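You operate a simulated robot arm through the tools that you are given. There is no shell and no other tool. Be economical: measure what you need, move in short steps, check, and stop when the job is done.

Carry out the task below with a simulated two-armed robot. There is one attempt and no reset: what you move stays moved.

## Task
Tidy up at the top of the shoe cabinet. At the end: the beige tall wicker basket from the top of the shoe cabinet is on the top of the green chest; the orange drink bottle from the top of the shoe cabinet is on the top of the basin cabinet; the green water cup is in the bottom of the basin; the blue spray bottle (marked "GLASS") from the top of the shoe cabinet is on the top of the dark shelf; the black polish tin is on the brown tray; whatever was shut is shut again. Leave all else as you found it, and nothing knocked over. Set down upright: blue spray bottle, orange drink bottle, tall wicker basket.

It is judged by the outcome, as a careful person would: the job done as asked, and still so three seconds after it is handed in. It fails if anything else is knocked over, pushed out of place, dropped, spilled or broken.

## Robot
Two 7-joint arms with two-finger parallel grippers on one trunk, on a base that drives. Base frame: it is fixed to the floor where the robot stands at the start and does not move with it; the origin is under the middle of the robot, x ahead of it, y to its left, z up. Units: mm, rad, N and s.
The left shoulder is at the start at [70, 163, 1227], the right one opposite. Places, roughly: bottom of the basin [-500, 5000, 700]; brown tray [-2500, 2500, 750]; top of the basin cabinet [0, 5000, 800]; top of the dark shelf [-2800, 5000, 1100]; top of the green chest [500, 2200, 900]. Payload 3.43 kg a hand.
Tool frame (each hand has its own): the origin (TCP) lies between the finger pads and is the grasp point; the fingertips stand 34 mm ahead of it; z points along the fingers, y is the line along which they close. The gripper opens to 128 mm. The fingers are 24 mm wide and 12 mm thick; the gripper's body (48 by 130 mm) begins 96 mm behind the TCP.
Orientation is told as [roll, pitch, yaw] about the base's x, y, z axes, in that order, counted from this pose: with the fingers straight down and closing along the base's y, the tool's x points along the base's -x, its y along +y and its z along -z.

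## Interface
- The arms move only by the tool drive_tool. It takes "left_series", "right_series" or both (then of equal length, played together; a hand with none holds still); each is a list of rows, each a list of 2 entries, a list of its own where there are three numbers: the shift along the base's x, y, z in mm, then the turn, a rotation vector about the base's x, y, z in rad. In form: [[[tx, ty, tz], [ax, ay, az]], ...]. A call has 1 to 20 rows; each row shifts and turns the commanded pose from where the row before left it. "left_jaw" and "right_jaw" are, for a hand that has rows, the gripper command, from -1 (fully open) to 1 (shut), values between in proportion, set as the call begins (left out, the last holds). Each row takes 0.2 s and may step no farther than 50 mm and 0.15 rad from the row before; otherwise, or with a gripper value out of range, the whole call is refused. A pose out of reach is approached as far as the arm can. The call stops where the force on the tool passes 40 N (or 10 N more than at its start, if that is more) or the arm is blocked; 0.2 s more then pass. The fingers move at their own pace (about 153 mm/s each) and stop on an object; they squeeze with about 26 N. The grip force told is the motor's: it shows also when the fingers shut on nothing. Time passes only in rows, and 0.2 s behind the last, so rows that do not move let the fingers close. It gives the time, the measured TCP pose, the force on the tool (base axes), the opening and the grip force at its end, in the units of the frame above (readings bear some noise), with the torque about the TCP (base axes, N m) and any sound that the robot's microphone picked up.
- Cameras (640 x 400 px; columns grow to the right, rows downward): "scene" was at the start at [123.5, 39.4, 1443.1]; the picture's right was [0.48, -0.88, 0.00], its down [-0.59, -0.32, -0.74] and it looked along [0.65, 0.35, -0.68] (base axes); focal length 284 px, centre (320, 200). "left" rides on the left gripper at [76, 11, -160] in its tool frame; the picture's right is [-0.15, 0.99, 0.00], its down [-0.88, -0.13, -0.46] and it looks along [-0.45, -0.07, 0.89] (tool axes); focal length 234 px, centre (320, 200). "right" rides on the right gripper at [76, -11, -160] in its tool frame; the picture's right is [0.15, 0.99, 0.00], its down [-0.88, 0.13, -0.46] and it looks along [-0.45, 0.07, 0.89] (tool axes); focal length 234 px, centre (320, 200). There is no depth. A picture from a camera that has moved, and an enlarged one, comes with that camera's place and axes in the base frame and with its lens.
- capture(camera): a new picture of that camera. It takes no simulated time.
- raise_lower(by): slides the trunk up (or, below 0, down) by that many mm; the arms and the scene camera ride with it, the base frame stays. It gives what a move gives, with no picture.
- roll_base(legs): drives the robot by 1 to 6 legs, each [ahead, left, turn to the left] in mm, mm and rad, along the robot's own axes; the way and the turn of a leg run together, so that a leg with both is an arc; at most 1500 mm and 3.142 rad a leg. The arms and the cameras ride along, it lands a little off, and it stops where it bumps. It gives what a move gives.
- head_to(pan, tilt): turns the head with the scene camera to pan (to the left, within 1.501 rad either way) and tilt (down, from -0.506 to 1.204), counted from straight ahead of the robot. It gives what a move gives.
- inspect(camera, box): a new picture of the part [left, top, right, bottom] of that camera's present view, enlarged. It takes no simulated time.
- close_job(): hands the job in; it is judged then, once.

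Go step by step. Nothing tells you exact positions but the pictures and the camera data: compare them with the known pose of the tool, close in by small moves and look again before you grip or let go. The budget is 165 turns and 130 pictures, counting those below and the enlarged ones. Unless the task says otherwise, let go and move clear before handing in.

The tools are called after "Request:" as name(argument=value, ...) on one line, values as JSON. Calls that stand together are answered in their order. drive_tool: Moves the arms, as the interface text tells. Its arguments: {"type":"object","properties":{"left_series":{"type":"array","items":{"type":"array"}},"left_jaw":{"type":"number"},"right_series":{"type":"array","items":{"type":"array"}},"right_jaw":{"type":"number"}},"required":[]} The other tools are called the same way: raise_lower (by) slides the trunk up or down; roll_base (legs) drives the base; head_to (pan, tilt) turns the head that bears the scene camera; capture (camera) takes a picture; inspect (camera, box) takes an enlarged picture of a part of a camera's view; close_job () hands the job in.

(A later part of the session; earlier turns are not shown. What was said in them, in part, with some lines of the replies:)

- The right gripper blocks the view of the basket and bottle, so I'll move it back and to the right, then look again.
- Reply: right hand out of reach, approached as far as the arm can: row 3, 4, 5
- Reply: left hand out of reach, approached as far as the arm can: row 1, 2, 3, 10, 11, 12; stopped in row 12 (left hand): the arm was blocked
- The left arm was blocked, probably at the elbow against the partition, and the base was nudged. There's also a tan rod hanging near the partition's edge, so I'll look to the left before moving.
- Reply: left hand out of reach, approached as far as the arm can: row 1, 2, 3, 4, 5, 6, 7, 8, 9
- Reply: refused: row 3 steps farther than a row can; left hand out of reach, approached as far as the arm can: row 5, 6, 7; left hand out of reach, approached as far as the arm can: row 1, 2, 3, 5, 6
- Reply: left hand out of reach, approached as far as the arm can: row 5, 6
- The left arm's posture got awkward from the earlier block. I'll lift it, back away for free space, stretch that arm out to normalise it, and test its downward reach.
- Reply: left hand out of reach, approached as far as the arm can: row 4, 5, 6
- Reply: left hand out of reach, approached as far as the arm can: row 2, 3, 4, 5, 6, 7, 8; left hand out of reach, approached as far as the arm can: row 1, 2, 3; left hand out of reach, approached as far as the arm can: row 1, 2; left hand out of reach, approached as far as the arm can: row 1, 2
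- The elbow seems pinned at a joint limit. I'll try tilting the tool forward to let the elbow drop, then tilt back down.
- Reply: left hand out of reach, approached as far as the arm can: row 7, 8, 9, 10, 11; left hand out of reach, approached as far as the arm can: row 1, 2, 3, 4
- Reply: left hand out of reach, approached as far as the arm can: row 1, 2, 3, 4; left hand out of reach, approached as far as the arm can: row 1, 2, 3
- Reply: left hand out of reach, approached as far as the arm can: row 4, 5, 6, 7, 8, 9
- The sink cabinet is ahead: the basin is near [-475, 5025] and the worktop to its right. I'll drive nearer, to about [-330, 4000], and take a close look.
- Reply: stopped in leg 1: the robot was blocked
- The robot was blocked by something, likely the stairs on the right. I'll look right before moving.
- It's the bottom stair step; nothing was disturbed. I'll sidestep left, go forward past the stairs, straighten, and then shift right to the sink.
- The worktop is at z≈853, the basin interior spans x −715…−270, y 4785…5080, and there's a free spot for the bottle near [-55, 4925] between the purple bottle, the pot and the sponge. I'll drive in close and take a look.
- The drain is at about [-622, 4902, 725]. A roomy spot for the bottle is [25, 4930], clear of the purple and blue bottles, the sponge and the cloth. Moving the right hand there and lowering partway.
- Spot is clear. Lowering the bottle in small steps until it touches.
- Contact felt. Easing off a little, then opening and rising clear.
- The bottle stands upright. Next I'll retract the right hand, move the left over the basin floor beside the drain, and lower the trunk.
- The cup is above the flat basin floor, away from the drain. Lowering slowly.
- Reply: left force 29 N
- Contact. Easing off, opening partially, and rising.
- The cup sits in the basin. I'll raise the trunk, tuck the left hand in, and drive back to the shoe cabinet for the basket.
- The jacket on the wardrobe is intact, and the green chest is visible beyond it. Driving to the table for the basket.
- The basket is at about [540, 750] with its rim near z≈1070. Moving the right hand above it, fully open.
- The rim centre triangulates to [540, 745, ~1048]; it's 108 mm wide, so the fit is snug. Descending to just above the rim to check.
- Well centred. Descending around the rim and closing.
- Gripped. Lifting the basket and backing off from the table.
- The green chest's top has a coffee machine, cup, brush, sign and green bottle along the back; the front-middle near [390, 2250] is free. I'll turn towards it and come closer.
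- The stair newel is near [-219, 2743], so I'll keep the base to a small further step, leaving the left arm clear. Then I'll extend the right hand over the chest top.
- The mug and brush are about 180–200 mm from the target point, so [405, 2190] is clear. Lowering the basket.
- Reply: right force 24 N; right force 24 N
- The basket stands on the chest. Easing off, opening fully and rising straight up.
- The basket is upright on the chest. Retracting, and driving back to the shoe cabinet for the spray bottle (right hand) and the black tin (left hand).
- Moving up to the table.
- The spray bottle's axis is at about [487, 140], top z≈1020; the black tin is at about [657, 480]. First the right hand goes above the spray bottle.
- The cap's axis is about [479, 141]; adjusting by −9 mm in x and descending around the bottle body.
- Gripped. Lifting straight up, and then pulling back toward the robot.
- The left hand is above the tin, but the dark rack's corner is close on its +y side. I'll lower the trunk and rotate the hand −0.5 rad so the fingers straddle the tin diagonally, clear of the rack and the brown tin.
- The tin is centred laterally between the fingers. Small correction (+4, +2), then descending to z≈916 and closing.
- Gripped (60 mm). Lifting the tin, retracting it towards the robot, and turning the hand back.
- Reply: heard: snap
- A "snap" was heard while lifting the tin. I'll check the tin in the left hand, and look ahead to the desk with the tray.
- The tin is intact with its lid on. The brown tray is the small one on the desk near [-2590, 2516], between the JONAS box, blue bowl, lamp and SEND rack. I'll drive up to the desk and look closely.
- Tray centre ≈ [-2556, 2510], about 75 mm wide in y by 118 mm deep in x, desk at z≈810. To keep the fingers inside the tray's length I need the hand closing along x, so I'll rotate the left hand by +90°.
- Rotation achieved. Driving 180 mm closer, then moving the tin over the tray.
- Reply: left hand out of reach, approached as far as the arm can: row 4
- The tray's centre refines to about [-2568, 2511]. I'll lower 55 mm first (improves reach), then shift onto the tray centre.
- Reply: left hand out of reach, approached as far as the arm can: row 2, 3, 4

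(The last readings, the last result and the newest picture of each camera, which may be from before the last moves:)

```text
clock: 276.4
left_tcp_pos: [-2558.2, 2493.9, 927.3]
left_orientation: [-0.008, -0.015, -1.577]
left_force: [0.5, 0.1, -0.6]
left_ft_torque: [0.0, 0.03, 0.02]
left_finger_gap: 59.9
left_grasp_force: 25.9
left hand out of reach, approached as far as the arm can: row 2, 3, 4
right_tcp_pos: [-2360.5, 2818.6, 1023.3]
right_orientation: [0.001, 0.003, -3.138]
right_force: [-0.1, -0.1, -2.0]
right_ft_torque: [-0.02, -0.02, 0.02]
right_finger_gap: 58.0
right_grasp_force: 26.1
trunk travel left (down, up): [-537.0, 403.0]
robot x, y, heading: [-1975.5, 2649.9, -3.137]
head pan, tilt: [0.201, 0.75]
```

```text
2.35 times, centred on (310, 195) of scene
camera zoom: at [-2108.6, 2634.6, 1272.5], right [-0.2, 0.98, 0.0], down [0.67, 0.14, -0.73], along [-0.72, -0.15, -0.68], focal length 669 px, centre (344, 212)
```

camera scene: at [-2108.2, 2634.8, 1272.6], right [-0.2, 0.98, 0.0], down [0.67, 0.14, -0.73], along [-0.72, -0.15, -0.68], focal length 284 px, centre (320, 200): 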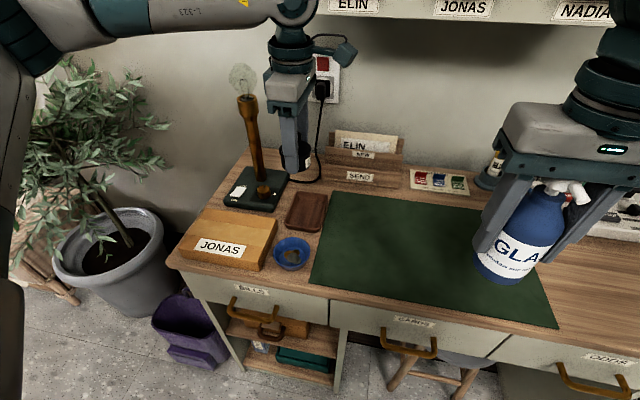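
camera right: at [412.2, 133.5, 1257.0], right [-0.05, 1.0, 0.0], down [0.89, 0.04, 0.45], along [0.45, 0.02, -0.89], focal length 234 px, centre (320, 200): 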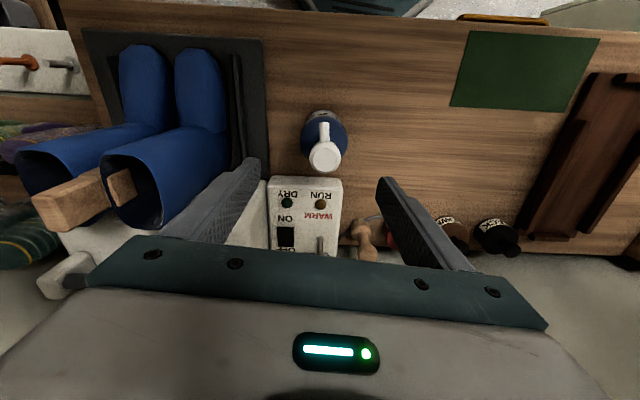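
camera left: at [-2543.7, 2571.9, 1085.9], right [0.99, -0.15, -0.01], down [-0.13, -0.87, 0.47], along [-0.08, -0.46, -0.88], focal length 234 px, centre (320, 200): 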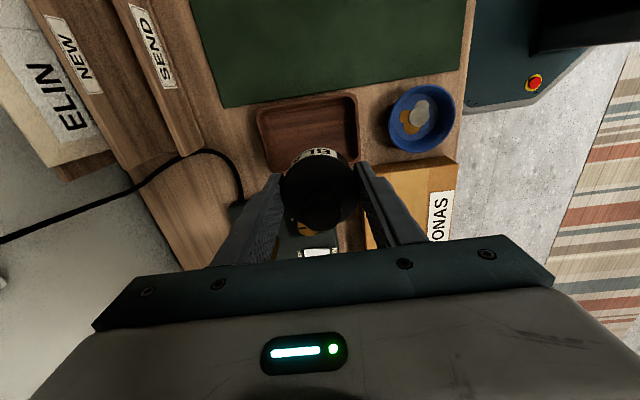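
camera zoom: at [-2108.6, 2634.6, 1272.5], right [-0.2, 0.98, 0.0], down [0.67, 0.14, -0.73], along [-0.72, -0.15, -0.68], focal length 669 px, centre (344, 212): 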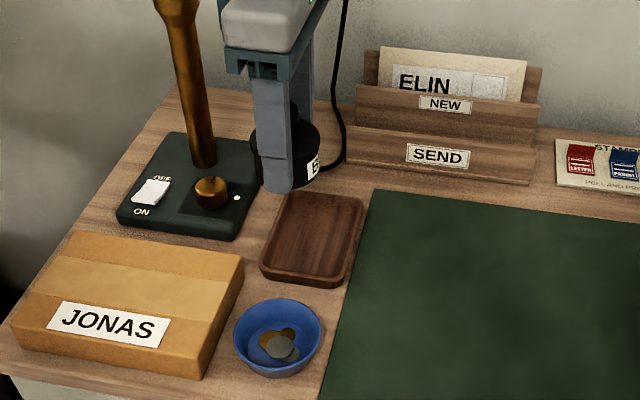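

The arm can't go further inward in this pose, so I'll use the base to shift 9 mm ahead and 17 mm right.

Request:
roll_base(legs=[[10, -18, 0]])

Request:
drive_tool(left_series=[[[0, 0, -20], [0, 0, 0]], [[0, 0, -10], [0, 0, 0]]])

Request:
capture(camera="left")

Request:
inspect(camera="scene", box=[220, 110, 400, 280])

```text
clock: 277.2
left_tcp_pos: [-2567.4, 2510.2, 926.7]
left_orientation: [-0.01, -0.015, -1.574]
left_force: [0.8, 0.3, -0.4]
left_ft_torque: [0.0, 0.02, 0.01]
left_finger_gap: 60.0
left_grasp_force: 26.0
right_tcp_pos: [-2370.5, 2833.6, 1022.9]
right_orientation: [-0.001, 0.001, -3.137]
right_force: [-0.4, -0.3, -1.9]
right_ft_torque: [0.0, 0.0, 0.02]
right_finger_gap: 58.3
right_grasp_force: 26.3
trunk travel left (down, up): [-537.0, 403.0]
robot x, y, heading: [-1987.9, 2669.3, -3.134]
head pan, tilt: [0.201, 0.75]
```

```text
clock: 277.8
left_tcp_pos: [-2566.5, 2508.0, 897.3]
left_orientation: [-0.009, -0.015, -1.574]
left_force: [-1.3, 0.6, -0.6]
left_ft_torque: [-0.02, -0.03, 0.03]
left_finger_gap: 60.0
left_grasp_force: 26.1
left hand out of reach, approached as far as the arm can: row 2
right_tcp_pos: [-2370.5, 2835.2, 1023.2]
right_orientation: [0.002, 0.004, -3.136]
right_force: [0.1, 0.3, -3.0]
right_ft_torque: [0.01, 0.0, 0.0]
right_finger_gap: 58.6
right_grasp_force: 26.4
trunk travel left (down, up): [-537.0, 403.0]
robot x, y, heading: [-1984.0, 2668.4, -3.144]
head pan, tilt: [0.201, 0.75]
```

```text
26 pictures are left
camera left: at [-2551.7, 2585.9, 1056.2], right [0.99, -0.15, -0.01], down [-0.13, -0.87, 0.47], along [-0.08, -0.46, -0.88], focal length 234 px, centre (320, 200)
```

left: 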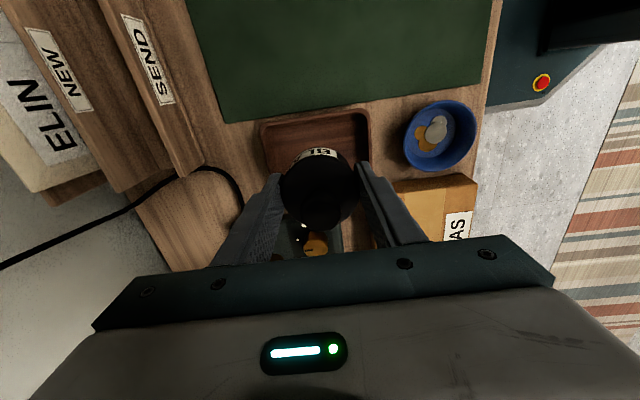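

```text
2.35 times, centred on (310, 195) of scene
camera zoom: at [-2118.5, 2652.6, 1272.5], right [-0.2, 0.98, 0.0], down [0.67, 0.14, -0.73], along [-0.72, -0.15, -0.68], focal length 669 px, centre (344, 212)
```

zoom: 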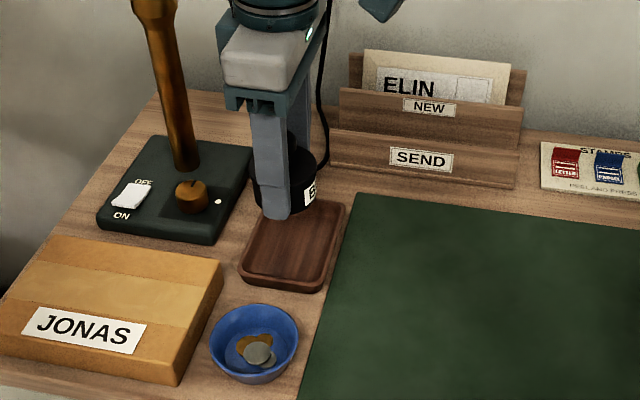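

The tray spans y 2472…2550 and its x centre is about −2567; the tin is about 3 mm short in y and about 60 mm above the floor of the tray. Nudging in y, then lowering with the trunk.

Request:
drive_tool(left_series=[[[0, 3, 0], [0, 0, 0]]])

Request:
raise_lower(by=-45)

Request:
inspect(camera="left", box=[220, 80, 420, 220])

Request:
inspect(camera="scene", box=[250, 140, 370, 240])

```text
clock: 278.2
left_tcp_pos: [-2564.1, 2508.0, 898.2]
left_orientation: [-0.012, -0.012, -1.572]
left_force: [0.2, 0.1, -0.6]
left_ft_torque: [0.02, 0.06, 0.01]
left_finger_gap: 60.1
left_grasp_force: 25.5
right_tcp_pos: [-2369.8, 2835.1, 1022.6]
right_orientation: [0.0, 0.001, -3.139]
right_force: [0.6, -0.3, -3.5]
right_ft_torque: [0.0, -0.04, -0.02]
right_finger_gap: 58.4
right_grasp_force: 25.7
trunk travel left (down, up): [-537.0, 403.0]
robot x, y, heading: [-1985.1, 2673.7, -3.14]
head pan, tilt: [0.201, 0.75]
```

```text
clock: 279.1
left_tcp_pos: [-2563.7, 2508.8, 854.7]
left_orientation: [-0.011, -0.013, -1.575]
left_force: [-0.2, 0.8, -2.1]
left_ft_torque: [0.0, 0.0, 0.03]
left_finger_gap: 60.1
left_grasp_force: 26.3
right_tcp_pos: [-2369.8, 2834.4, 976.7]
right_orientation: [0.002, 0.003, -3.136]
right_force: [0.9, -0.3, -3.3]
right_ft_torque: [0.03, -0.01, -0.01]
right_finger_gap: 58.0
right_grasp_force: 26.2
trunk travel left (down, up): [-492.0, 448.0]
robot x, y, heading: [-1983.8, 2672.8, -3.14]
head pan, tilt: [0.201, 0.75]
```

```text
2.86 times, centred on (320, 150) of left
camera zoom: at [-2550.0, 2586.4, 1012.3], right [0.99, -0.15, -0.01], down [-0.13, -0.87, 0.47], along [-0.08, -0.46, -0.88], focal length 669 px, centre (320, 343)
```

zoom: 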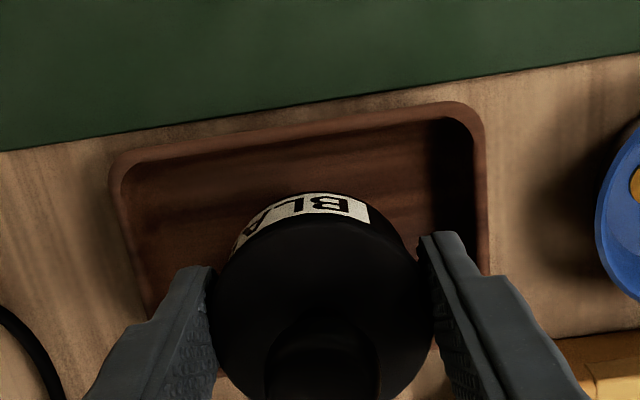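

```text
4.00 times, centred on (310, 190) of scene
camera zoom: at [-2117.9, 2652.1, 1227.6], right [-0.2, 0.98, 0.0], down [0.67, 0.14, -0.73], along [-0.72, -0.15, -0.68], focal length 1137 px, centre (360, 240)
```

zoom: 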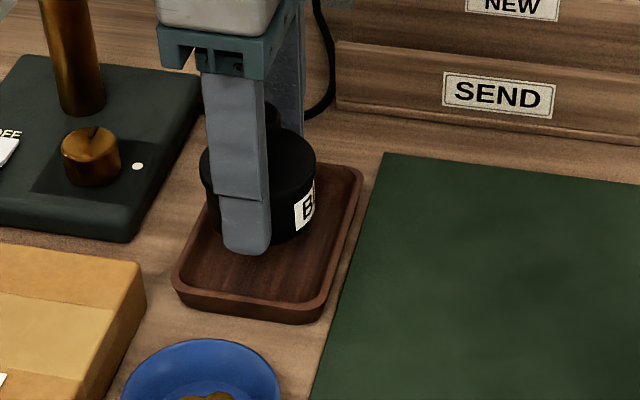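

The tin appears about 5 mm short in +y relative to the tray's centre. A small base nudge to the right, then I'll lower in fine steps.

Request:
roll_base(legs=[[0, -7, 0]])

Request:
raise_lower(by=-10)

Request:
inspect(camera="left", box=[220, 80, 420, 220])

Request:
inspect(camera="scene", box=[250, 140, 370, 240])

```text
clock: 279.8
left_tcp_pos: [-2563.4, 2515.2, 853.4]
left_orientation: [-0.011, -0.013, -1.572]
left_force: [-1.2, -0.4, -1.1]
left_ft_torque: [0.04, -0.02, -0.01]
left_finger_gap: 60.3
left_grasp_force: 26.2
right_tcp_pos: [-2369.5, 2841.0, 977.8]
right_orientation: [0.003, 0.003, -3.136]
right_force: [0.1, 0.2, -2.3]
right_ft_torque: [0.01, -0.01, -0.02]
right_finger_gap: 58.4
right_grasp_force: 25.6
trunk travel left (down, up): [-492.0, 448.0]
robot x, y, heading: [-1985.2, 2676.9, -3.135]
head pan, tilt: [0.201, 0.75]
```

```text
clock: 280.4
left_tcp_pos: [-2563.2, 2515.2, 844.5]
left_orientation: [-0.011, -0.014, -1.572]
left_force: [-0.6, 0.1, -0.3]
left_ft_torque: [-0.04, -0.03, -0.01]
left_finger_gap: 60.2
left_grasp_force: 25.9
right_tcp_pos: [-2370.0, 2841.5, 967.5]
right_orientation: [0.002, 0.001, -3.136]
right_force: [-0.4, 0.3, -2.6]
right_ft_torque: [0.02, -0.01, 0.03]
right_finger_gap: 58.2
right_grasp_force: 26.6
trunk travel left (down, up): [-482.0, 458.0]
robot x, y, heading: [-1986.5, 2678.2, -3.142]
head pan, tilt: [0.201, 0.75]
```

```text
2.86 times, centred on (320, 150) of left
camera zoom: at [-2550.1, 2593.1, 1002.1], right [0.99, -0.15, -0.01], down [-0.13, -0.87, 0.47], along [-0.08, -0.46, -0.88], focal length 669 px, centre (320, 343)
```

zoom: 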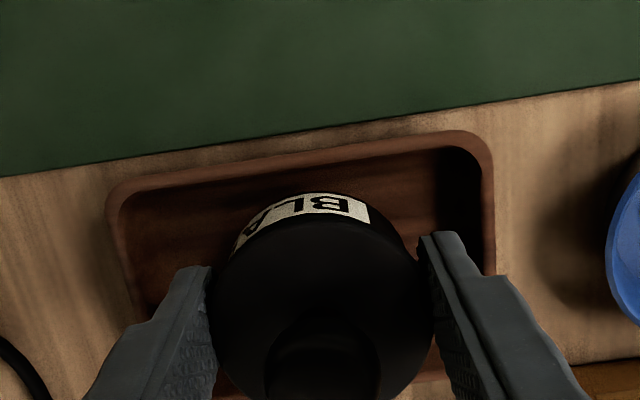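

```text
4.00 times, centred on (310, 190) of scene
camera zoom: at [-2118.0, 2659.2, 1217.5], right [-0.2, 0.98, 0.0], down [0.67, 0.14, -0.73], along [-0.72, -0.15, -0.68], focal length 1137 px, centre (360, 240)
```

zoom: 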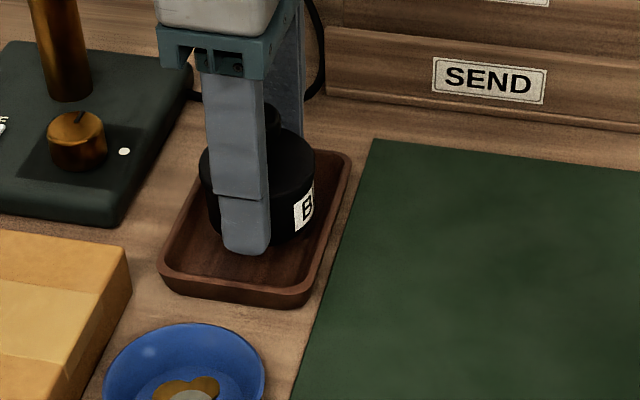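

The tin now sits within the tray's outline. Lowering in 3 mm steps.

Request:
drive_tool(left_series=[[[0, 0, -3], [0, 0, 0]]])

Request:
drive_tool(left_series=[[[0, 0, -3], [0, 0, 0]]])

Request:
drive_tool(left_series=[[[0, 0, -3], [0, 0, 0]]])

```text
clock: 280.8
left_tcp_pos: [-2565.4, 2515.9, 840.7]
left_orientation: [-0.01, -0.012, -1.572]
left_force: [0.1, -0.3, -1.0]
left_ft_torque: [0.0, -0.01, -0.02]
left_finger_gap: 59.8
left_grasp_force: 25.7
right_tcp_pos: [-2369.9, 2842.0, 966.2]
right_orientation: [0.003, 0.003, -3.136]
right_force: [-0.4, 0.3, -2.8]
right_ft_torque: [-0.02, -0.01, -0.02]
right_finger_gap: 58.2
right_grasp_force: 26.1
trunk travel left (down, up): [-482.0, 458.0]
robot x, y, heading: [-1989.3, 2677.2, -3.137]
head pan, tilt: [0.201, 0.75]
```

```text
clock: 281.2
left_tcp_pos: [-2562.9, 2515.2, 839.4]
left_orientation: [-0.01, -0.011, -1.573]
left_force: [-0.6, 0.1, -1.3]
left_ft_torque: [0.01, -0.04, 0.01]
left_finger_gap: 59.8
left_grasp_force: 26.3
right_tcp_pos: [-2369.8, 2841.7, 967.5]
right_orientation: [0.002, 0.004, -3.136]
right_force: [-0.4, -0.5, -2.3]
right_ft_torque: [-0.01, -0.03, 0.01]
right_finger_gap: 57.9
right_grasp_force: 26.3
trunk travel left (down, up): [-482.0, 458.0]
robot x, y, heading: [-1986.4, 2675.2, -3.139]
head pan, tilt: [0.201, 0.75]
```

```text
clock: 281.6
left_tcp_pos: [-2563.5, 2513.4, 835.2]
left_orientation: [-0.011, -0.012, -1.572]
left_force: [0.1, 0.7, -1.3]
left_ft_torque: [0.03, -0.02, 0.01]
left_finger_gap: 60.1
left_grasp_force: 26.0
right_tcp_pos: [-2371.0, 2841.9, 967.1]
right_orientation: [0.001, 0.002, -3.136]
right_force: [-0.3, -0.1, -3.8]
right_ft_torque: [-0.03, -0.02, -0.01]
right_finger_gap: 58.2
right_grasp_force: 26.0
trunk travel left (down, up): [-482.0, 458.0]
robot x, y, heading: [-1985.1, 2672.5, -3.141]
head pan, tilt: [0.201, 0.75]
```

Request:
drive_tool(left_series=[[[0, 0, -3], [0, 0, 0]]])

Request:
drive_tool(left_series=[[[0, 0, -3], [0, 0, 0]]])

Request:
drive_tool(left_series=[[[0, 0, -3], [0, 0, 0]]])

Request:
inspect(camera="scene", box=[250, 140, 370, 240])

```text
clock: 282.0
left_tcp_pos: [-2563.4, 2513.6, 832.2]
left_orientation: [-0.011, -0.011, -1.572]
left_force: [0.1, -0.5, -0.9]
left_ft_torque: [-0.01, 0.03, 0.01]
left_finger_gap: 59.9
left_grasp_force: 25.6
right_tcp_pos: [-2370.3, 2842.0, 967.8]
right_orientation: [0.003, 0.004, -3.136]
right_force: [-0.1, -1.3, -2.8]
right_ft_torque: [-0.02, 0.02, -0.02]
right_finger_gap: 58.4
right_grasp_force: 25.4
trunk travel left (down, up): [-482.0, 458.0]
robot x, y, heading: [-1984.1, 2677.4, -3.138]
head pan, tilt: [0.201, 0.75]
```

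```text
clock: 282.4
left_tcp_pos: [-2562.4, 2513.8, 829.1]
left_orientation: [-0.009, -0.014, -1.572]
left_force: [0.2, 0.9, -1.0]
left_ft_torque: [0.03, 0.01, -0.02]
left_finger_gap: 60.0
left_grasp_force: 25.9
right_tcp_pos: [-2370.9, 2841.9, 967.7]
right_orientation: [0.002, 0.003, -3.136]
right_force: [-0.1, 0.2, -1.8]
right_ft_torque: [0.02, -0.01, 0.0]
right_finger_gap: 58.2
right_grasp_force: 26.3
trunk travel left (down, up): [-482.0, 458.0]
robot x, y, heading: [-1985.3, 2674.9, -3.141]
head pan, tilt: [0.201, 0.75]
```

```text
clock: 282.8
left_tcp_pos: [-2564.0, 2512.9, 826.8]
left_orientation: [-0.013, -0.01, -1.573]
left_force: [-1.2, -0.1, 1.1]
left_ft_torque: [-0.03, 0.03, -0.03]
left_finger_gap: 59.7
left_grasp_force: 25.6
left hand out of reach, approached as far as the arm can: row 1
right_tcp_pos: [-2369.6, 2841.7, 967.0]
right_orientation: [0.002, 0.002, -3.136]
right_force: [0.7, 0.3, -3.7]
right_ft_torque: [-0.01, -0.03, -0.01]
right_finger_gap: 58.2
right_grasp_force: 26.1
trunk travel left (down, up): [-482.0, 458.0]
robot x, y, heading: [-1984.8, 2679.4, -3.143]
head pan, tilt: [0.201, 0.75]
```

```text
4.00 times, centred on (310, 190) of scene
camera zoom: at [-2117.9, 2659.0, 1217.6], right [-0.2, 0.98, 0.0], down [0.67, 0.14, -0.73], along [-0.72, -0.15, -0.68], focal length 1137 px, centre (360, 240)
```

zoom: 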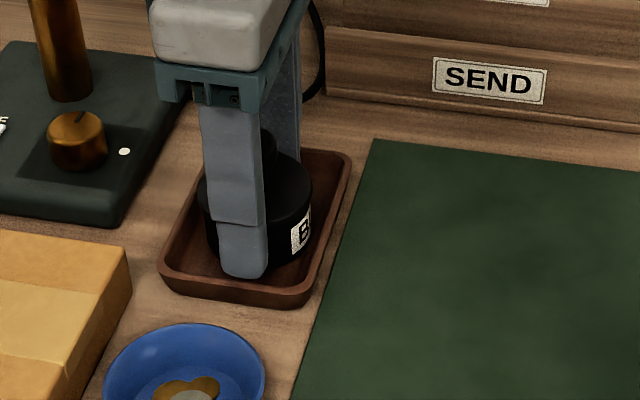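

The tin is inside the tray, nearly touching. Continuing with the trunk in tiny steps.

Request:
raise_lower(by=-3)

Request:
raise_lower(by=-3)

Request:
raise_lower(by=-3)

```text
clock: 283.3
left_tcp_pos: [-2562.5, 2513.3, 827.3]
left_orientation: [-0.016, -0.011, -1.574]
left_force: [-3.4, -0.9, 20.7]
left_ft_torque: [-0.25, -0.31, -0.03]
left_finger_gap: 60.0
left_grasp_force: 26.2
right_tcp_pos: [-2368.9, 2841.5, 966.3]
right_orientation: [0.001, 0.002, -3.136]
right_force: [0.4, -0.2, -2.8]
right_ft_torque: [0.0, -0.01, 0.02]
right_finger_gap: 58.5
right_grasp_force: 26.7
trunk travel left (down, up): [-479.0, 461.0]
robot x, y, heading: [-1989.6, 2680.6, -3.14]
head pan, tilt: [0.201, 0.75]
```

```text
clock: 283.8
left_tcp_pos: [-2561.7, 2513.7, 821.7]
left_orientation: [-0.014, -0.01, -1.573]
left_force: [-5.3, 1.3, 22.8]
left_ft_torque: [0.26, -0.17, 0.03]
left_finger_gap: 60.2
left_grasp_force: 25.7
right_tcp_pos: [-2368.4, 2841.4, 962.5]
right_orientation: [0.002, 0.002, -3.136]
right_force: [-0.2, 0.4, -3.3]
right_ft_torque: [-0.01, -0.04, -0.01]
right_finger_gap: 58.1
right_grasp_force: 25.7
trunk travel left (down, up): [-476.0, 464.0]
robot x, y, heading: [-1986.3, 2677.6, -3.143]
head pan, tilt: [0.201, 0.75]
heard: snap
```

```text
clock: 284.3
left_tcp_pos: [-2561.8, 2513.6, 819.4]
left_orientation: [-0.013, -0.012, -1.573]
left_force: [-4.0, 0.9, 25.4]
left_ft_torque: [0.15, -0.36, 0.01]
left_finger_gap: 60.2
left_grasp_force: 25.8
right_tcp_pos: [-2369.1, 2842.2, 959.3]
right_orientation: [0.001, 0.0, -3.136]
right_force: [0.7, 0.4, -2.8]
right_ft_torque: [0.01, -0.01, 0.0]
right_finger_gap: 58.2
right_grasp_force: 26.1
trunk travel left (down, up): [-473.0, 467.0]
robot x, y, heading: [-1986.6, 2674.4, -3.136]
head pan, tilt: [0.201, 0.75]
```

The snap on pressing down suggests the lid re-seated. Now I'll relieve the pressure, open slightly (staying inside the tray), and rise.

Request:
drive_tool(left_series=[[[0, 0, 2], [0, 0, 0]]])

Request:
drive_tool(left_series=[[[0, 0, 0], [0, 0, 0]], [[0, 0, 0], [0, 0, 0]], [[0, 0, 8], [0, 0, 0]], [[0, 0, 20], [0, 0, 0]], [[0, 0, 30], [0, 0, 0]], [[0, 0, 40], [0, 0, 0]], [[0, 0, 40], [0, 0, 0]]], left_jaw=-0.15)

Request:
inspect(camera="scene", box=[230, 120, 390, 250])

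Request:
inspect(camera="left", box=[220, 60, 420, 220])

```text
clock: 284.7
left_tcp_pos: [-2562.0, 2512.9, 820.1]
left_orientation: [-0.009, -0.01, -1.575]
left_force: [-1.9, 4.1, 12.4]
left_ft_torque: [0.31, -0.16, 0.12]
left_finger_gap: 60.0
left_grasp_force: 26.6
right_tcp_pos: [-2370.1, 2842.8, 958.7]
right_orientation: [0.002, 0.002, -3.137]
right_force: [-0.1, 0.4, -3.3]
right_ft_torque: [0.0, 0.0, -0.01]
right_finger_gap: 58.1
right_grasp_force: 26.0
trunk travel left (down, up): [-473.0, 467.0]
robot x, y, heading: [-1988.6, 2675.2, -3.137]
head pan, tilt: [0.201, 0.75]
```

```text
clock: 286.3
left_tcp_pos: [-2563.3, 2513.7, 958.9]
left_orientation: [-0.012, -0.009, -1.572]
left_force: [0.1, -0.8, 0.5]
left_ft_torque: [0.02, 0.0, 0.03]
left_finger_gap: 73.5
left_grasp_force: 0.1
right_tcp_pos: [-2370.5, 2841.5, 960.1]
right_orientation: [0.002, 0.0, -3.136]
right_force: [-0.8, -0.1, -2.9]
right_ft_torque: [0.0, 0.0, 0.0]
right_finger_gap: 58.4
right_grasp_force: 26.1
trunk travel left (down, up): [-473.0, 467.0]
robot x, y, heading: [-1983.9, 2680.0, -3.136]
head pan, tilt: [0.201, 0.75]
```

```text
3.08 times, centred on (310, 185) of scene
camera zoom: at [-2118.0, 2659.0, 1208.5], right [-0.2, 0.98, 0.0], down [0.67, 0.14, -0.73], along [-0.72, -0.15, -0.68], focal length 874 px, centre (351, 246)
```

zoom: 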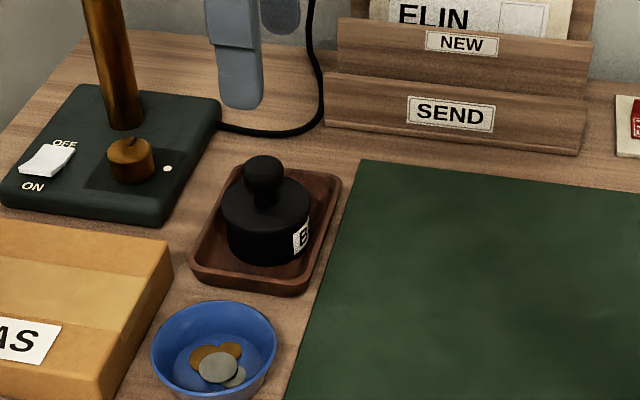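

```text
2.50 times, centred on (320, 140) of left
camera zoom: at [-2548.8, 2590.7, 1117.2], right [0.99, -0.15, -0.01], down [-0.13, -0.88, 0.47], along [-0.08, -0.46, -0.88], focal length 585 px, centre (320, 350)
```

zoom: 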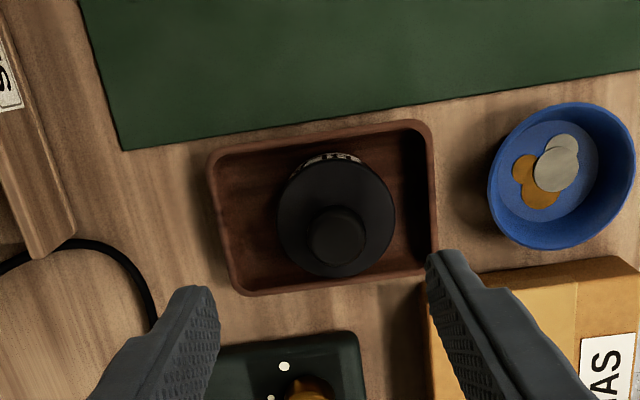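

The tin is on the tray, lid on. Now I'll pull the left hand back, back off, raise the trunk, and head for the dark shelf with the spray bottle.

Request:
drive_tool(left_series=[[[40, 0, 10], [0, 0, 0]], [[40, 0, 10], [0, 0, 0]], [[40, 0, 0], [0, 0, 0]], [[30, 0, 0], [0, 0, 0]]])

Request:
roll_base(legs=[[-750, 0, 0], [0, -1000, 0], [0, -700, 0]])

Request:
raise_lower(by=380)

Request:
head_to(pan=-0.35, tilt=0.3)

Request:
capture(camera="scene")

```text
clock: 287.3
left_tcp_pos: [-2412.1, 2513.2, 978.1]
left_orientation: [-0.012, -0.012, -1.572]
left_force: [-0.1, 0.8, 0.3]
left_ft_torque: [-0.02, 0.01, 0.01]
left_finger_gap: 73.7
left_grasp_force: 0.1
right_tcp_pos: [-2370.4, 2842.5, 958.5]
right_orientation: [0.001, 0.002, -3.136]
right_force: [0.0, -0.6, -3.2]
right_ft_torque: [0.01, 0.0, -0.05]
right_finger_gap: 58.3
right_grasp_force: 26.3
trunk travel left (down, up): [-473.0, 467.0]
robot x, y, heading: [-1987.8, 2677.3, -3.14]
head pan, tilt: [0.201, 0.75]
```

```text
clock: 299.7
left_tcp_pos: [-1670.5, 4215.6, 977.5]
left_orientation: [-0.012, -0.011, -1.561]
left_force: [0.3, 0.2, -0.6]
left_ft_torque: [-0.04, -0.01, -0.01]
left_finger_gap: 73.6
left_grasp_force: 0.0
right_tcp_pos: [-1631.6, 4543.9, 958.1]
right_orientation: [0.002, 0.001, -3.126]
right_force: [-0.4, -0.6, -3.4]
right_ft_torque: [0.0, -0.03, 0.02]
right_finger_gap: 57.9
right_grasp_force: 25.7
trunk travel left (down, up): [-473.0, 467.0]
robot x, y, heading: [-1246.4, 4382.9, -3.13]
head pan, tilt: [0.201, 0.75]
```

```text
clock: 303.3
left_tcp_pos: [-1671.8, 4214.4, 1356.7]
left_orientation: [-0.012, -0.012, -1.561]
left_force: [0.8, 0.0, 0.5]
left_ft_torque: [0.05, 0.01, 0.01]
left_finger_gap: 73.6
left_grasp_force: 0.0
right_tcp_pos: [-1632.4, 4543.3, 1338.9]
right_orientation: [0.003, 0.001, -3.127]
right_force: [-0.6, -0.6, -3.3]
right_ft_torque: [0.0, -0.02, 0.0]
right_finger_gap: 57.8
right_grasp_force: 26.4
trunk travel left (down, up): [-853.0, 87.0]
robot x, y, heading: [-1248.7, 4382.8, -3.125]
head pan, tilt: [0.201, 0.75]
```

```text
clock: 304.3
left_tcp_pos: [-1671.1, 4214.8, 1358.0]
left_orientation: [-0.011, -0.014, -1.561]
left_force: [0.2, -0.1, 0.4]
left_ft_torque: [-0.01, -0.01, -0.02]
left_finger_gap: 73.7
left_grasp_force: 0.0
right_tcp_pos: [-1631.0, 4543.0, 1338.1]
right_orientation: [0.0, 0.001, -3.125]
right_force: [0.2, 1.0, -2.7]
right_ft_torque: [0.01, -0.03, -0.02]
right_finger_gap: 57.9
right_grasp_force: 26.2
trunk travel left (down, up): [-853.0, 87.0]
robot x, y, heading: [-1245.3, 4383.6, -3.129]
head pan, tilt: [-0.351, 0.3]
```

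```text
17 pictures are left
camera scene: at [-1385.2, 4411.5, 1628.8], right [0.33, 0.94, 0.0], down [0.28, -0.1, -0.95], along [-0.9, 0.31, -0.3], focal length 284 px, centre (320, 200)
```

scene: 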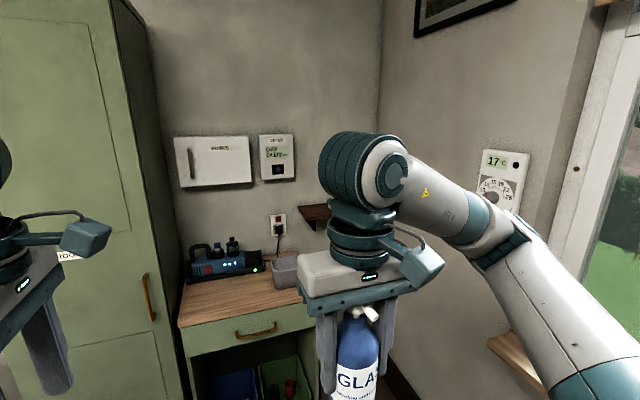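

The dark shelf is the small wall shelf in the corner, its left end near [-2846, 4813, 1110]. I'll approach at an angle, right arm leading, and look again (pictures are getting scarce).

Request:
roll_base(legs=[[650, -320, 0], [0, 0, 0.25]])

Request:
drive_tool(right_series=[[[30, -40, 0], [0, 0, 0]], [[30, -40, 0], [0, 0, 0]]])

Request:
head_to(pan=-0.45, tilt=0.45)

Request:
capture(camera="scene")

```text
clock: 309.1
left_tcp_pos: [-2272.4, 4424.4, 1356.6]
left_orientation: [-0.01, -0.012, -1.311]
left_force: [0.3, 0.1, -0.2]
left_ft_torque: [0.0, -0.02, -0.02]
left_finger_gap: 73.6
left_grasp_force: 0.2
right_tcp_pos: [-2316.6, 4752.7, 1337.0]
right_orientation: [0.0, 0.003, -2.876]
right_force: [-0.5, -0.1, -2.7]
right_ft_torque: [0.0, 0.0, 0.02]
right_finger_gap: 57.9
right_grasp_force: 26.1
trunk travel left (down, up): [-853.0, 87.0]
robot x, y, heading: [-1902.3, 4690.4, -2.877]
head pan, tilt: [-0.351, 0.3]
```

```text
clock: 309.7
left_tcp_pos: [-2271.1, 4418.2, 1357.0]
left_orientation: [-0.012, -0.007, -1.312]
left_force: [0.2, -1.4, -0.2]
left_ft_torque: [0.05, 0.04, 0.04]
left_finger_gap: 73.7
left_grasp_force: 0.0
right_tcp_pos: [-2255.7, 4664.8, 1339.2]
right_orientation: [-0.002, 0.003, -2.875]
right_force: [-0.4, -0.9, -2.4]
right_ft_torque: [0.06, -0.02, 0.0]
right_finger_gap: 57.8
right_grasp_force: 26.1
trunk travel left (down, up): [-853.0, 87.0]
robot x, y, heading: [-1902.1, 4689.7, -2.876]
head pan, tilt: [-0.351, 0.3]
```

```text
clock: 310.4
left_tcp_pos: [-2270.2, 4421.2, 1357.9]
left_orientation: [-0.012, -0.011, -1.312]
left_force: [-0.5, -0.5, -1.1]
left_ft_torque: [0.03, 0.03, 0.01]
left_finger_gap: 73.8
left_grasp_force: 0.0
right_tcp_pos: [-2255.0, 4668.6, 1338.6]
right_orientation: [-0.001, 0.0, -2.875]
right_force: [0.6, -0.8, -3.1]
right_ft_torque: [-0.02, -0.03, 0.03]
right_finger_gap: 57.8
right_grasp_force: 26.1
trunk travel left (down, up): [-853.0, 87.0]
robot x, y, heading: [-1903.5, 4692.0, -2.881]
head pan, tilt: [-0.45, 0.45]
```

```text
16 pictures are left
camera scene: at [-2040.5, 4692.7, 1615.0], right [0.18, 0.98, 0.0], down [0.43, -0.08, -0.9], along [-0.89, 0.17, -0.43], focal length 284 px, centre (320, 200)
```

scene: 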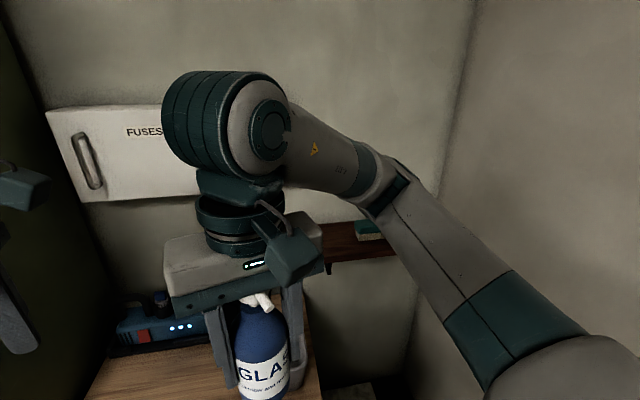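

The shelf spans x −2870…−2690 with a teal box from y≈4954 on; the free spot is about [-2760, 4880]. Moving the base a bit closer and extending the right hand above it.

Request:
roll_base(legs=[[91, -74, 0]])

Request:
drive_tool(right_series=[[[-44, 18, 0], [0, 0, 0]], [[-44, 18, 0], [0, 0, 0]], [[-44, 18, 0], [0, 0, 0]], [[-44, 18, 0], [0, 0, 0]], [[-44, 18, -10], [0, 0, 0]], [[-44, 18, -10], [0, 0, 0]], [[-44, 18, -10], [0, 0, 0]], [[-44, 18, -10], [0, 0, 0]]])

Request:
capture(camera="scene")

Request:
capture(camera="right")

```text
clock: 311.6
left_tcp_pos: [-2353.0, 4458.7, 1358.2]
left_orientation: [-0.014, -0.009, -1.31]
left_force: [-0.3, -0.2, -0.3]
left_ft_torque: [0.03, 0.04, 0.0]
left_finger_gap: 73.7
left_grasp_force: 0.0
right_tcp_pos: [-2338.8, 4704.8, 1338.9]
right_orientation: [-0.001, 0.002, -2.873]
right_force: [0.8, -0.5, -3.4]
right_ft_torque: [0.03, 0.03, 0.0]
right_finger_gap: 57.9
right_grasp_force: 26.0
trunk travel left (down, up): [-853.0, 87.0]
robot x, y, heading: [-1986.4, 4729.6, -2.877]
head pan, tilt: [-0.45, 0.45]
stopped in leg 1: the robot was blocked; the commanded pose is now the measured one
```

```text
clock: 313.4
left_tcp_pos: [-2357.2, 4462.0, 1357.8]
left_orientation: [-0.013, -0.011, -1.311]
left_force: [-0.1, -0.2, -0.7]
left_ft_torque: [0.02, -0.01, -0.02]
left_finger_gap: 73.7
left_grasp_force: 0.2
right_tcp_pos: [-2695.7, 4851.2, 1298.2]
right_orientation: [0.002, 0.002, -2.876]
right_force: [-1.3, -1.0, -2.8]
right_ft_torque: [-0.01, -0.03, -0.01]
right_finger_gap: 57.7
right_grasp_force: 25.6
trunk travel left (down, up): [-853.0, 87.0]
robot x, y, heading: [-1989.7, 4729.8, -2.876]
head pan, tilt: [-0.45, 0.45]
```

```text
15 pictures are left
camera scene: at [-2128.0, 4732.4, 1614.8], right [0.18, 0.98, 0.0], down [0.43, -0.08, -0.9], along [-0.88, 0.17, -0.44], focal length 284 px, centre (320, 200)
```

scene: 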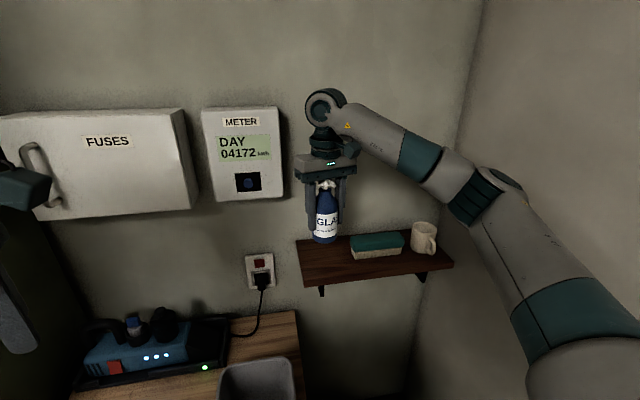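

```text
14 pictures are left
camera right: at [-2625.3, 4882.1, 1457.3], right [0.4, -0.92, 0.0], down [-0.82, -0.36, 0.45], along [-0.41, -0.18, -0.89], focal length 234 px, centre (320, 200)
```

right: 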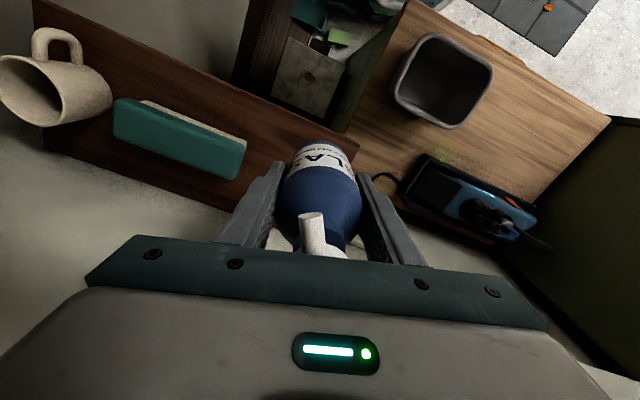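

The shelf's left part (y 4800…4945, x −2870…−2670) is free. Moving to [-2745, 4872] and lowering partway.

Request:
drive_tool(right_series=[[[-25, 10, 0], [0, 0, 0]], [[-25, 11, 0], [0, 0, 0]], [[0, 0, -35], [0, 0, 0]], [[0, 0, -30], [0, 0, 0]], [[0, 0, -20], [0, 0, 0]]])

Request:
inspect(camera="scene", box=[260, 140, 460, 310])

```text
clock: 314.6
left_tcp_pos: [-2358.5, 4460.7, 1356.6]
left_orientation: [-0.012, -0.011, -1.31]
left_force: [-0.1, -0.4, 0.5]
left_ft_torque: [-0.03, 0.01, -0.02]
left_finger_gap: 73.4
left_grasp_force: 0.1
right_tcp_pos: [-2744.1, 4872.9, 1213.0]
right_orientation: [0.002, 0.002, -2.873]
right_force: [-0.9, 0.4, -2.5]
right_ft_torque: [0.0, -0.02, 0.0]
right_finger_gap: 57.8
right_grasp_force: 25.5
trunk travel left (down, up): [-853.0, 87.0]
robot x, y, heading: [-1988.0, 4730.1, -2.879]
head pan, tilt: [-0.45, 0.45]
```

```text
2.35 times, centred on (360, 225) of scene
camera zoom: at [-2127.7, 4732.0, 1614.9], right [0.18, 0.98, 0.0], down [0.43, -0.08, -0.9], along [-0.88, 0.17, -0.44], focal length 669 px, centre (226, 141)
```

zoom: 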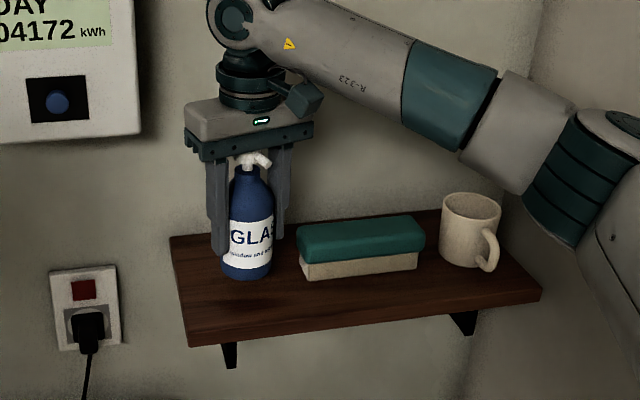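

Request:
drive_tool(right_series=[[[0, 0, -8], [0, 0, 0]], [[0, 0, -6], [0, 0, 0]], [[0, 0, -4], [0, 0, 0]], [[0, 0, -4], [0, 0, 0]]])

Request:
drive_tool(right_series=[[[0, 0, -4], [0, 0, 0]], [[0, 0, -4], [0, 0, 0]]])

Request:
drive_tool(right_series=[[[0, 0, -3], [0, 0, 0]], [[0, 0, -3], [0, 0, 0]]])

```text
clock: 315.6
left_tcp_pos: [-2358.4, 4461.7, 1357.3]
left_orientation: [-0.012, -0.011, -1.311]
left_force: [-0.2, 0.3, -0.1]
left_ft_torque: [0.0, 0.01, 0.02]
left_finger_gap: 73.4
left_grasp_force: 0.1
right_tcp_pos: [-2743.1, 4872.3, 1191.6]
right_orientation: [0.002, 0.001, -2.875]
right_force: [0.3, 0.7, -3.9]
right_ft_torque: [0.01, 0.01, 0.0]
right_finger_gap: 57.8
right_grasp_force: 25.5
trunk travel left (down, up): [-853.0, 87.0]
robot x, y, heading: [-1983.6, 4729.1, -2.873]
head pan, tilt: [-0.45, 0.45]
```

```text
clock: 316.2
left_tcp_pos: [-2355.3, 4460.4, 1359.7]
left_orientation: [-0.015, -0.011, -1.31]
left_force: [-0.2, 0.2, -0.2]
left_ft_torque: [0.0, 0.01, -0.02]
left_finger_gap: 73.8
left_grasp_force: 0.1
right_tcp_pos: [-2743.6, 4873.5, 1187.0]
right_orientation: [0.002, -0.003, -2.874]
right_force: [-5.4, 2.6, 16.0]
right_ft_torque: [0.37, -0.06, 0.04]
right_finger_gap: 57.9
right_grasp_force: 25.7
trunk travel left (down, up): [-853.0, 87.0]
robot x, y, heading: [-1988.4, 4726.8, -2.879]
head pan, tilt: [-0.45, 0.45]
```

```text
clock: 316.8
left_tcp_pos: [-2353.7, 4461.5, 1358.1]
left_orientation: [-0.015, -0.01, -1.311]
left_force: [-0.3, -0.1, 0.4]
left_ft_torque: [-0.01, 0.02, 0.01]
left_finger_gap: 73.6
left_grasp_force: 0.0
right_tcp_pos: [-2741.4, 4871.5, 1179.7]
right_orientation: [0.004, -0.002, -2.875]
right_force: [-1.7, 3.1, 25.6]
right_ft_torque: [0.44, 0.44, 0.17]
right_finger_gap: 57.9
right_grasp_force: 25.8
trunk travel left (down, up): [-853.0, 87.0]
robot x, y, heading: [-1989.4, 4729.9, -2.878]
head pan, tilt: [-0.45, 0.45]
heard: click
```

Contact made. Relieving the pressure, opening and rising.

Request:
drive_tool(right_series=[[[0, 0, 4], [0, 0, 0]]])

Request:
drive_tool(right_series=[[[0, 0, 0], [0, 0, 0]], [[0, 0, 0], [0, 0, 0]], [[0, 0, 10], [0, 0, 0]], [[0, 0, 30], [0, 0, 0]], [[0, 0, 40], [0, 0, 0]], [[0, 0, 40], [0, 0, 0]], [[0, 0, 30], [0, 0, 0]]], right_jaw=-0.25)

Request:
inspect(camera="scene", box=[260, 140, 460, 310])

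```text
clock: 317.2
left_tcp_pos: [-2356.4, 4460.7, 1358.8]
left_orientation: [-0.015, -0.012, -1.311]
left_force: [0.0, -1.0, 0.6]
left_ft_torque: [-0.02, 0.03, 0.01]
left_finger_gap: 73.7
left_grasp_force: 0.0
right_tcp_pos: [-2742.1, 4872.1, 1180.8]
right_orientation: [0.001, 0.004, -2.872]
right_force: [1.2, 0.2, 9.5]
right_ft_torque: [-0.14, 0.35, 0.02]
right_finger_gap: 57.5
right_grasp_force: 26.6
trunk travel left (down, up): [-853.0, 87.0]
robot x, y, heading: [-1987.2, 4729.9, -2.872]
head pan, tilt: [-0.45, 0.45]
```

```text
clock: 318.8
left_tcp_pos: [-2356.7, 4460.9, 1357.3]
left_orientation: [-0.011, -0.007, -1.31]
left_force: [0.3, 0.3, -0.6]
left_ft_torque: [-0.02, 0.0, -0.03]
left_finger_gap: 73.6
left_grasp_force: 0.2
right_tcp_pos: [-2742.9, 4871.6, 1331.5]
right_orientation: [0.001, 0.003, -2.874]
right_force: [-0.5, -0.2, 0.4]
right_ft_torque: [-0.02, 0.01, -0.03]
right_finger_gap: 80.2
right_grasp_force: 0.2
trunk travel left (down, up): [-853.0, 87.0]
robot x, y, heading: [-1986.5, 4729.0, -2.877]
head pan, tilt: [-0.45, 0.45]
```

```text
2.35 times, centred on (360, 225) of scene
camera zoom: at [-2125.9, 4731.5, 1615.0], right [0.18, 0.98, 0.0], down [0.43, -0.08, -0.9], along [-0.89, 0.17, -0.43], focal length 669 px, centre (226, 141)
```

zoom: 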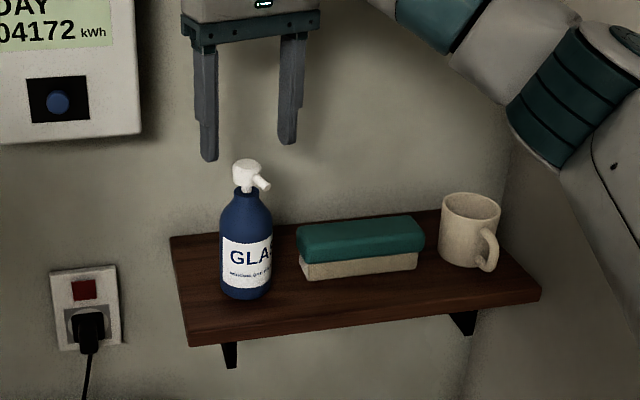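

The spray bottle stands upright on the shelf. Retracting, backing off, and checking around the bench the base touched.

Request:
drive_tool(right_series=[[[44, -18, 0], [0, 0, 0]], [[44, -18, 0], [0, 0, 0]], [[44, -18, 0], [0, 0, 0]], [[44, -18, 0], [0, 0, 0]], [[44, -18, 0], [0, 0, 0]], [[44, -18, 0], [0, 0, 0]], [[44, -18, 0], [0, 0, 0]], [[44, -18, 0], [0, 0, 0]]])

Request:
roll_base(legs=[[-700, 0, 0]])

Request:
head_to(pan=0.0, tilt=0.5)

Request:
capture(camera="scene")

```text
clock: 320.6
left_tcp_pos: [-2355.1, 4457.5, 1358.1]
left_orientation: [-0.012, -0.008, -1.311]
left_force: [0.5, -0.5, 0.4]
left_ft_torque: [0.0, 0.02, 0.03]
left_finger_gap: 73.7
left_grasp_force: 0.1
right_tcp_pos: [-2390.1, 4726.9, 1331.3]
right_orientation: [0.0, 0.002, -2.876]
right_force: [-0.8, 0.8, -0.2]
right_ft_torque: [0.06, 0.0, 0.05]
right_finger_gap: 80.2
right_grasp_force: 0.0
trunk travel left (down, up): [-853.0, 87.0]
robot x, y, heading: [-1989.5, 4729.5, -2.878]
head pan, tilt: [-0.45, 0.45]
```

```text
clock: 323.8
left_tcp_pos: [-1782.3, 4555.7, 1357.6]
left_orientation: [-0.013, -0.012, -1.213]
left_force: [0.5, 0.3, -0.3]
left_ft_torque: [0.05, 0.0, -0.03]
left_finger_gap: 73.8
left_grasp_force: 0.1
right_tcp_pos: [-1843.9, 4818.5, 1330.0]
right_orientation: [0.002, 0.003, -2.774]
right_force: [-0.2, -0.6, -1.0]
right_ft_torque: [0.05, 0.04, -0.04]
right_finger_gap: 80.1
right_grasp_force: 0.0
trunk travel left (down, up): [-853.0, 87.0]
robot x, y, heading: [-1438.6, 4860.2, -2.777]
head pan, tilt: [-0.45, 0.45]
stopped in leg 1: the robot was blocked; the commanded pose is now the measured one
```

```text
clock: 324.7
left_tcp_pos: [-1781.7, 4556.4, 1358.5]
left_orientation: [-0.012, -0.011, -1.213]
left_force: [0.1, -0.3, -0.7]
left_ft_torque: [-0.02, 0.0, 0.01]
left_finger_gap: 73.7
left_grasp_force: 0.1
right_tcp_pos: [-1842.6, 4819.0, 1331.9]
right_orientation: [0.002, 0.003, -2.773]
right_force: [-0.6, 0.3, -0.1]
right_ft_torque: [0.01, -0.05, 0.02]
right_finger_gap: 80.2
right_grasp_force: 0.0
trunk travel left (down, up): [-853.0, 87.0]
robot x, y, heading: [-1441.3, 4859.9, -2.778]
head pan, tilt: [0.0, 0.499]
```

```text
11 pictures are left
camera scene: at [-1573.0, 4808.6, 1610.5], right [-0.36, 0.93, 0.0], down [0.45, 0.17, -0.88], along [-0.82, -0.31, -0.48], focal length 284 px, centre (320, 200)
```

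scene: 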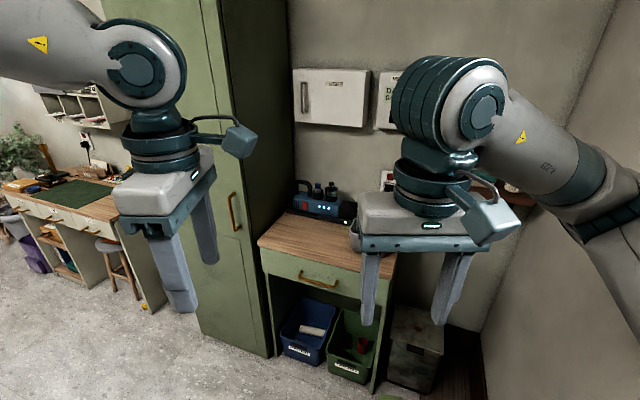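

I backed against the radiator side. I'll slide away from the wall and check that the window sill is undisturbed.

Request:
roll_base(legs=[[0, 600, 0]])

Request:
head_to(pan=-1.45, tilt=0.35)

Request:
capture(camera="scene")

```text
clock: 328.1
left_tcp_pos: [-1567.3, 3996.2, 1358.0]
left_orientation: [-0.013, -0.012, -1.211]
left_force: [-0.3, -0.4, 0.7]
left_ft_torque: [-0.01, -0.02, 0.03]
left_finger_gap: 73.6
left_grasp_force: 0.2
right_tcp_pos: [-1629.6, 4258.4, 1331.6]
right_orientation: [0.005, 0.002, -2.773]
right_force: [0.6, 0.6, -1.0]
right_ft_torque: [-0.02, -0.01, 0.02]
right_finger_gap: 79.8
right_grasp_force: 0.0
trunk travel left (down, up): [-853.0, 87.0]
robot x, y, heading: [-1226.8, 4299.9, -2.777]
head pan, tilt: [0.0, 0.499]
```

```text
clock: 329.7
left_tcp_pos: [-1565.9, 3995.9, 1357.1]
left_orientation: [-0.012, -0.012, -1.212]
left_force: [-0.1, 0.1, 0.1]
left_ft_torque: [0.0, -0.02, -0.01]
left_finger_gap: 73.7
left_grasp_force: 0.1
right_tcp_pos: [-1628.3, 4256.4, 1332.2]
right_orientation: [0.002, 0.001, -2.774]
right_force: [-0.1, 0.3, 0.5]
right_ft_torque: [0.02, -0.01, 0.03]
right_finger_gap: 79.9
right_grasp_force: 0.1
trunk travel left (down, up): [-853.0, 87.0]
robot x, y, heading: [-1223.4, 4297.4, -2.771]
head pan, tilt: [-1.45, 0.351]
```

```text
10 pictures are left
camera scene: at [-1316.8, 4362.4, 1624.2], right [0.88, 0.47, 0.0], down [0.16, -0.3, -0.94], along [-0.44, 0.83, -0.34], focal length 284 px, centre (320, 200)
```

scene: 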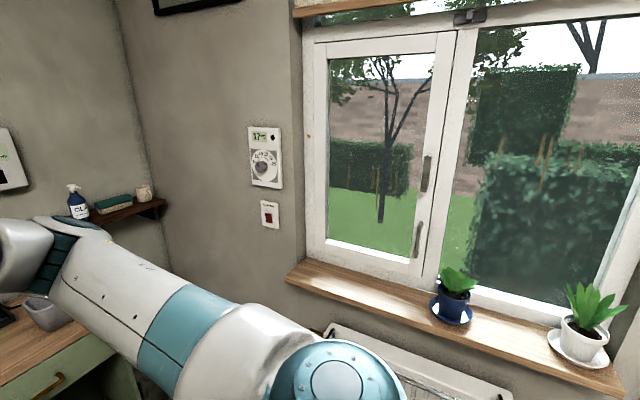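

The sill and the shelf are fine. Finally I'll go back for a check of the shoe cabinet, since a snap was heard there.

Request:
roll_base(legs=[[0, 0, 1.2], [1400, 0, 0], [1400, 0, 0], [1000, 0, 0]])

Request:
head_to(pan=1.45, tilt=0.45)

Request:
capture(camera="scene")

```text
clock: 351.0
left_tcp_pos: [-1031.8, 72.5, 1358.6]
left_orientation: [-0.015, -0.01, -0.006]
left_force: [1.0, 0.9, -0.5]
left_ft_torque: [0.0, -0.04, 0.03]
left_finger_gap: 73.8
left_grasp_force: 0.0
right_tcp_pos: [-1300.7, 109.1, 1330.8]
right_orientation: [0.003, 0.001, -1.567]
right_force: [0.0, 0.2, 0.0]
right_ft_torque: [-0.04, -0.03, -0.01]
right_finger_gap: 80.3
right_grasp_force: 0.1
trunk travel left (down, up): [-853.0, 87.0]
robot x, y, heading: [-1195.7, 498.0, -1.568]
head pan, tilt: [-1.45, 0.351]
```

```text
clock: 353.5
left_tcp_pos: [-1033.0, 71.7, 1356.1]
left_orientation: [-0.014, -0.01, -0.006]
left_force: [-0.6, -0.2, -0.2]
left_ft_torque: [0.01, 0.01, 0.01]
left_finger_gap: 73.5
left_grasp_force: 0.0
right_tcp_pos: [-1301.5, 107.3, 1331.3]
right_orientation: [0.001, 0.001, -1.568]
right_force: [-0.2, -0.1, 0.2]
right_ft_torque: [-0.05, 0.0, 0.03]
right_finger_gap: 79.8
right_grasp_force: 0.1
trunk travel left (down, up): [-853.0, 87.0]
robot x, y, heading: [-1195.6, 497.0, -1.572]
head pan, tilt: [1.45, 0.45]
```

```text
9 pictures are left
camera scene: at [-1104.0, 436.9, 1615.0], right [-0.12, -0.99, 0.0], down [-0.43, 0.05, -0.9], along [0.89, -0.11, -0.44], focal length 284 px, centre (320, 200)
```

scene: 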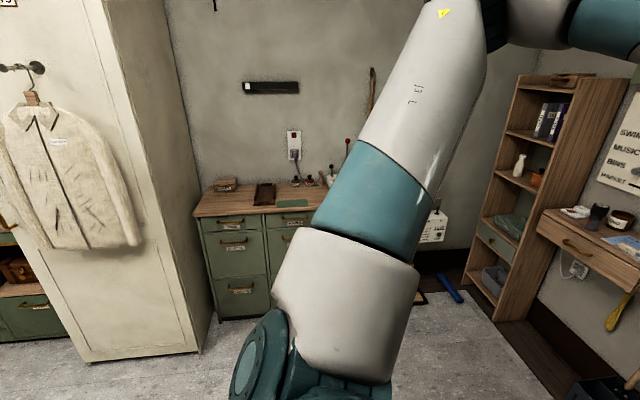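

Request:
inspect(camera="scene", box=[190, 130, 370, 250])

```text
3.33 times, centred on (280, 190) of scene
camera zoom: at [-1104.0, 436.9, 1615.0], right [-0.12, -0.99, 0.0], down [-0.43, 0.05, -0.9], along [0.89, -0.11, -0.44], focal length 947 px, centre (453, 233)
```

zoom: 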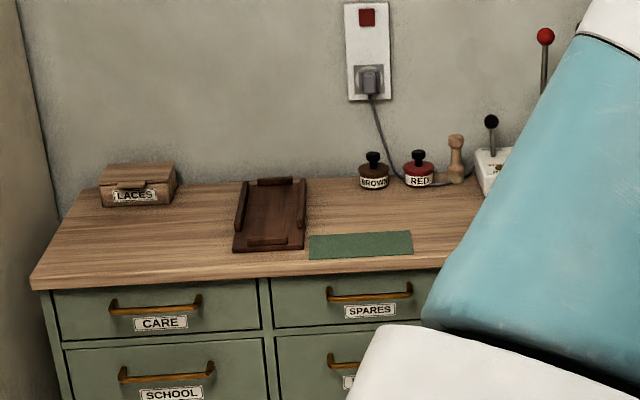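

The shoe cabinet is in order: the other tins, the rack, the box and the drawers are as they were. All five items are placed and both hands are empty and clear, so I'm handing in.

Request:
close_job()

```text
The job is handed in.
```

All five items are where you asked:
- **Wicker basket:** upright on the green chest.
- **Orange bottle:** upright on the basin cabinet.
- **Green cup:** in the bottom of the basin.
- **GLASS spray bottle:** upright on the dark shelf.
- **Black polish tin:** on the brown tray, with its lid on. I heard a snap when I lifted it and again when I set it down. I took this to be the lid.

The base bumped fixed things four times: the wardrobe, the bottom stair, the workbench and the radiator. In the pictures afterwards I saw nothing knocked over, out of place or left open.
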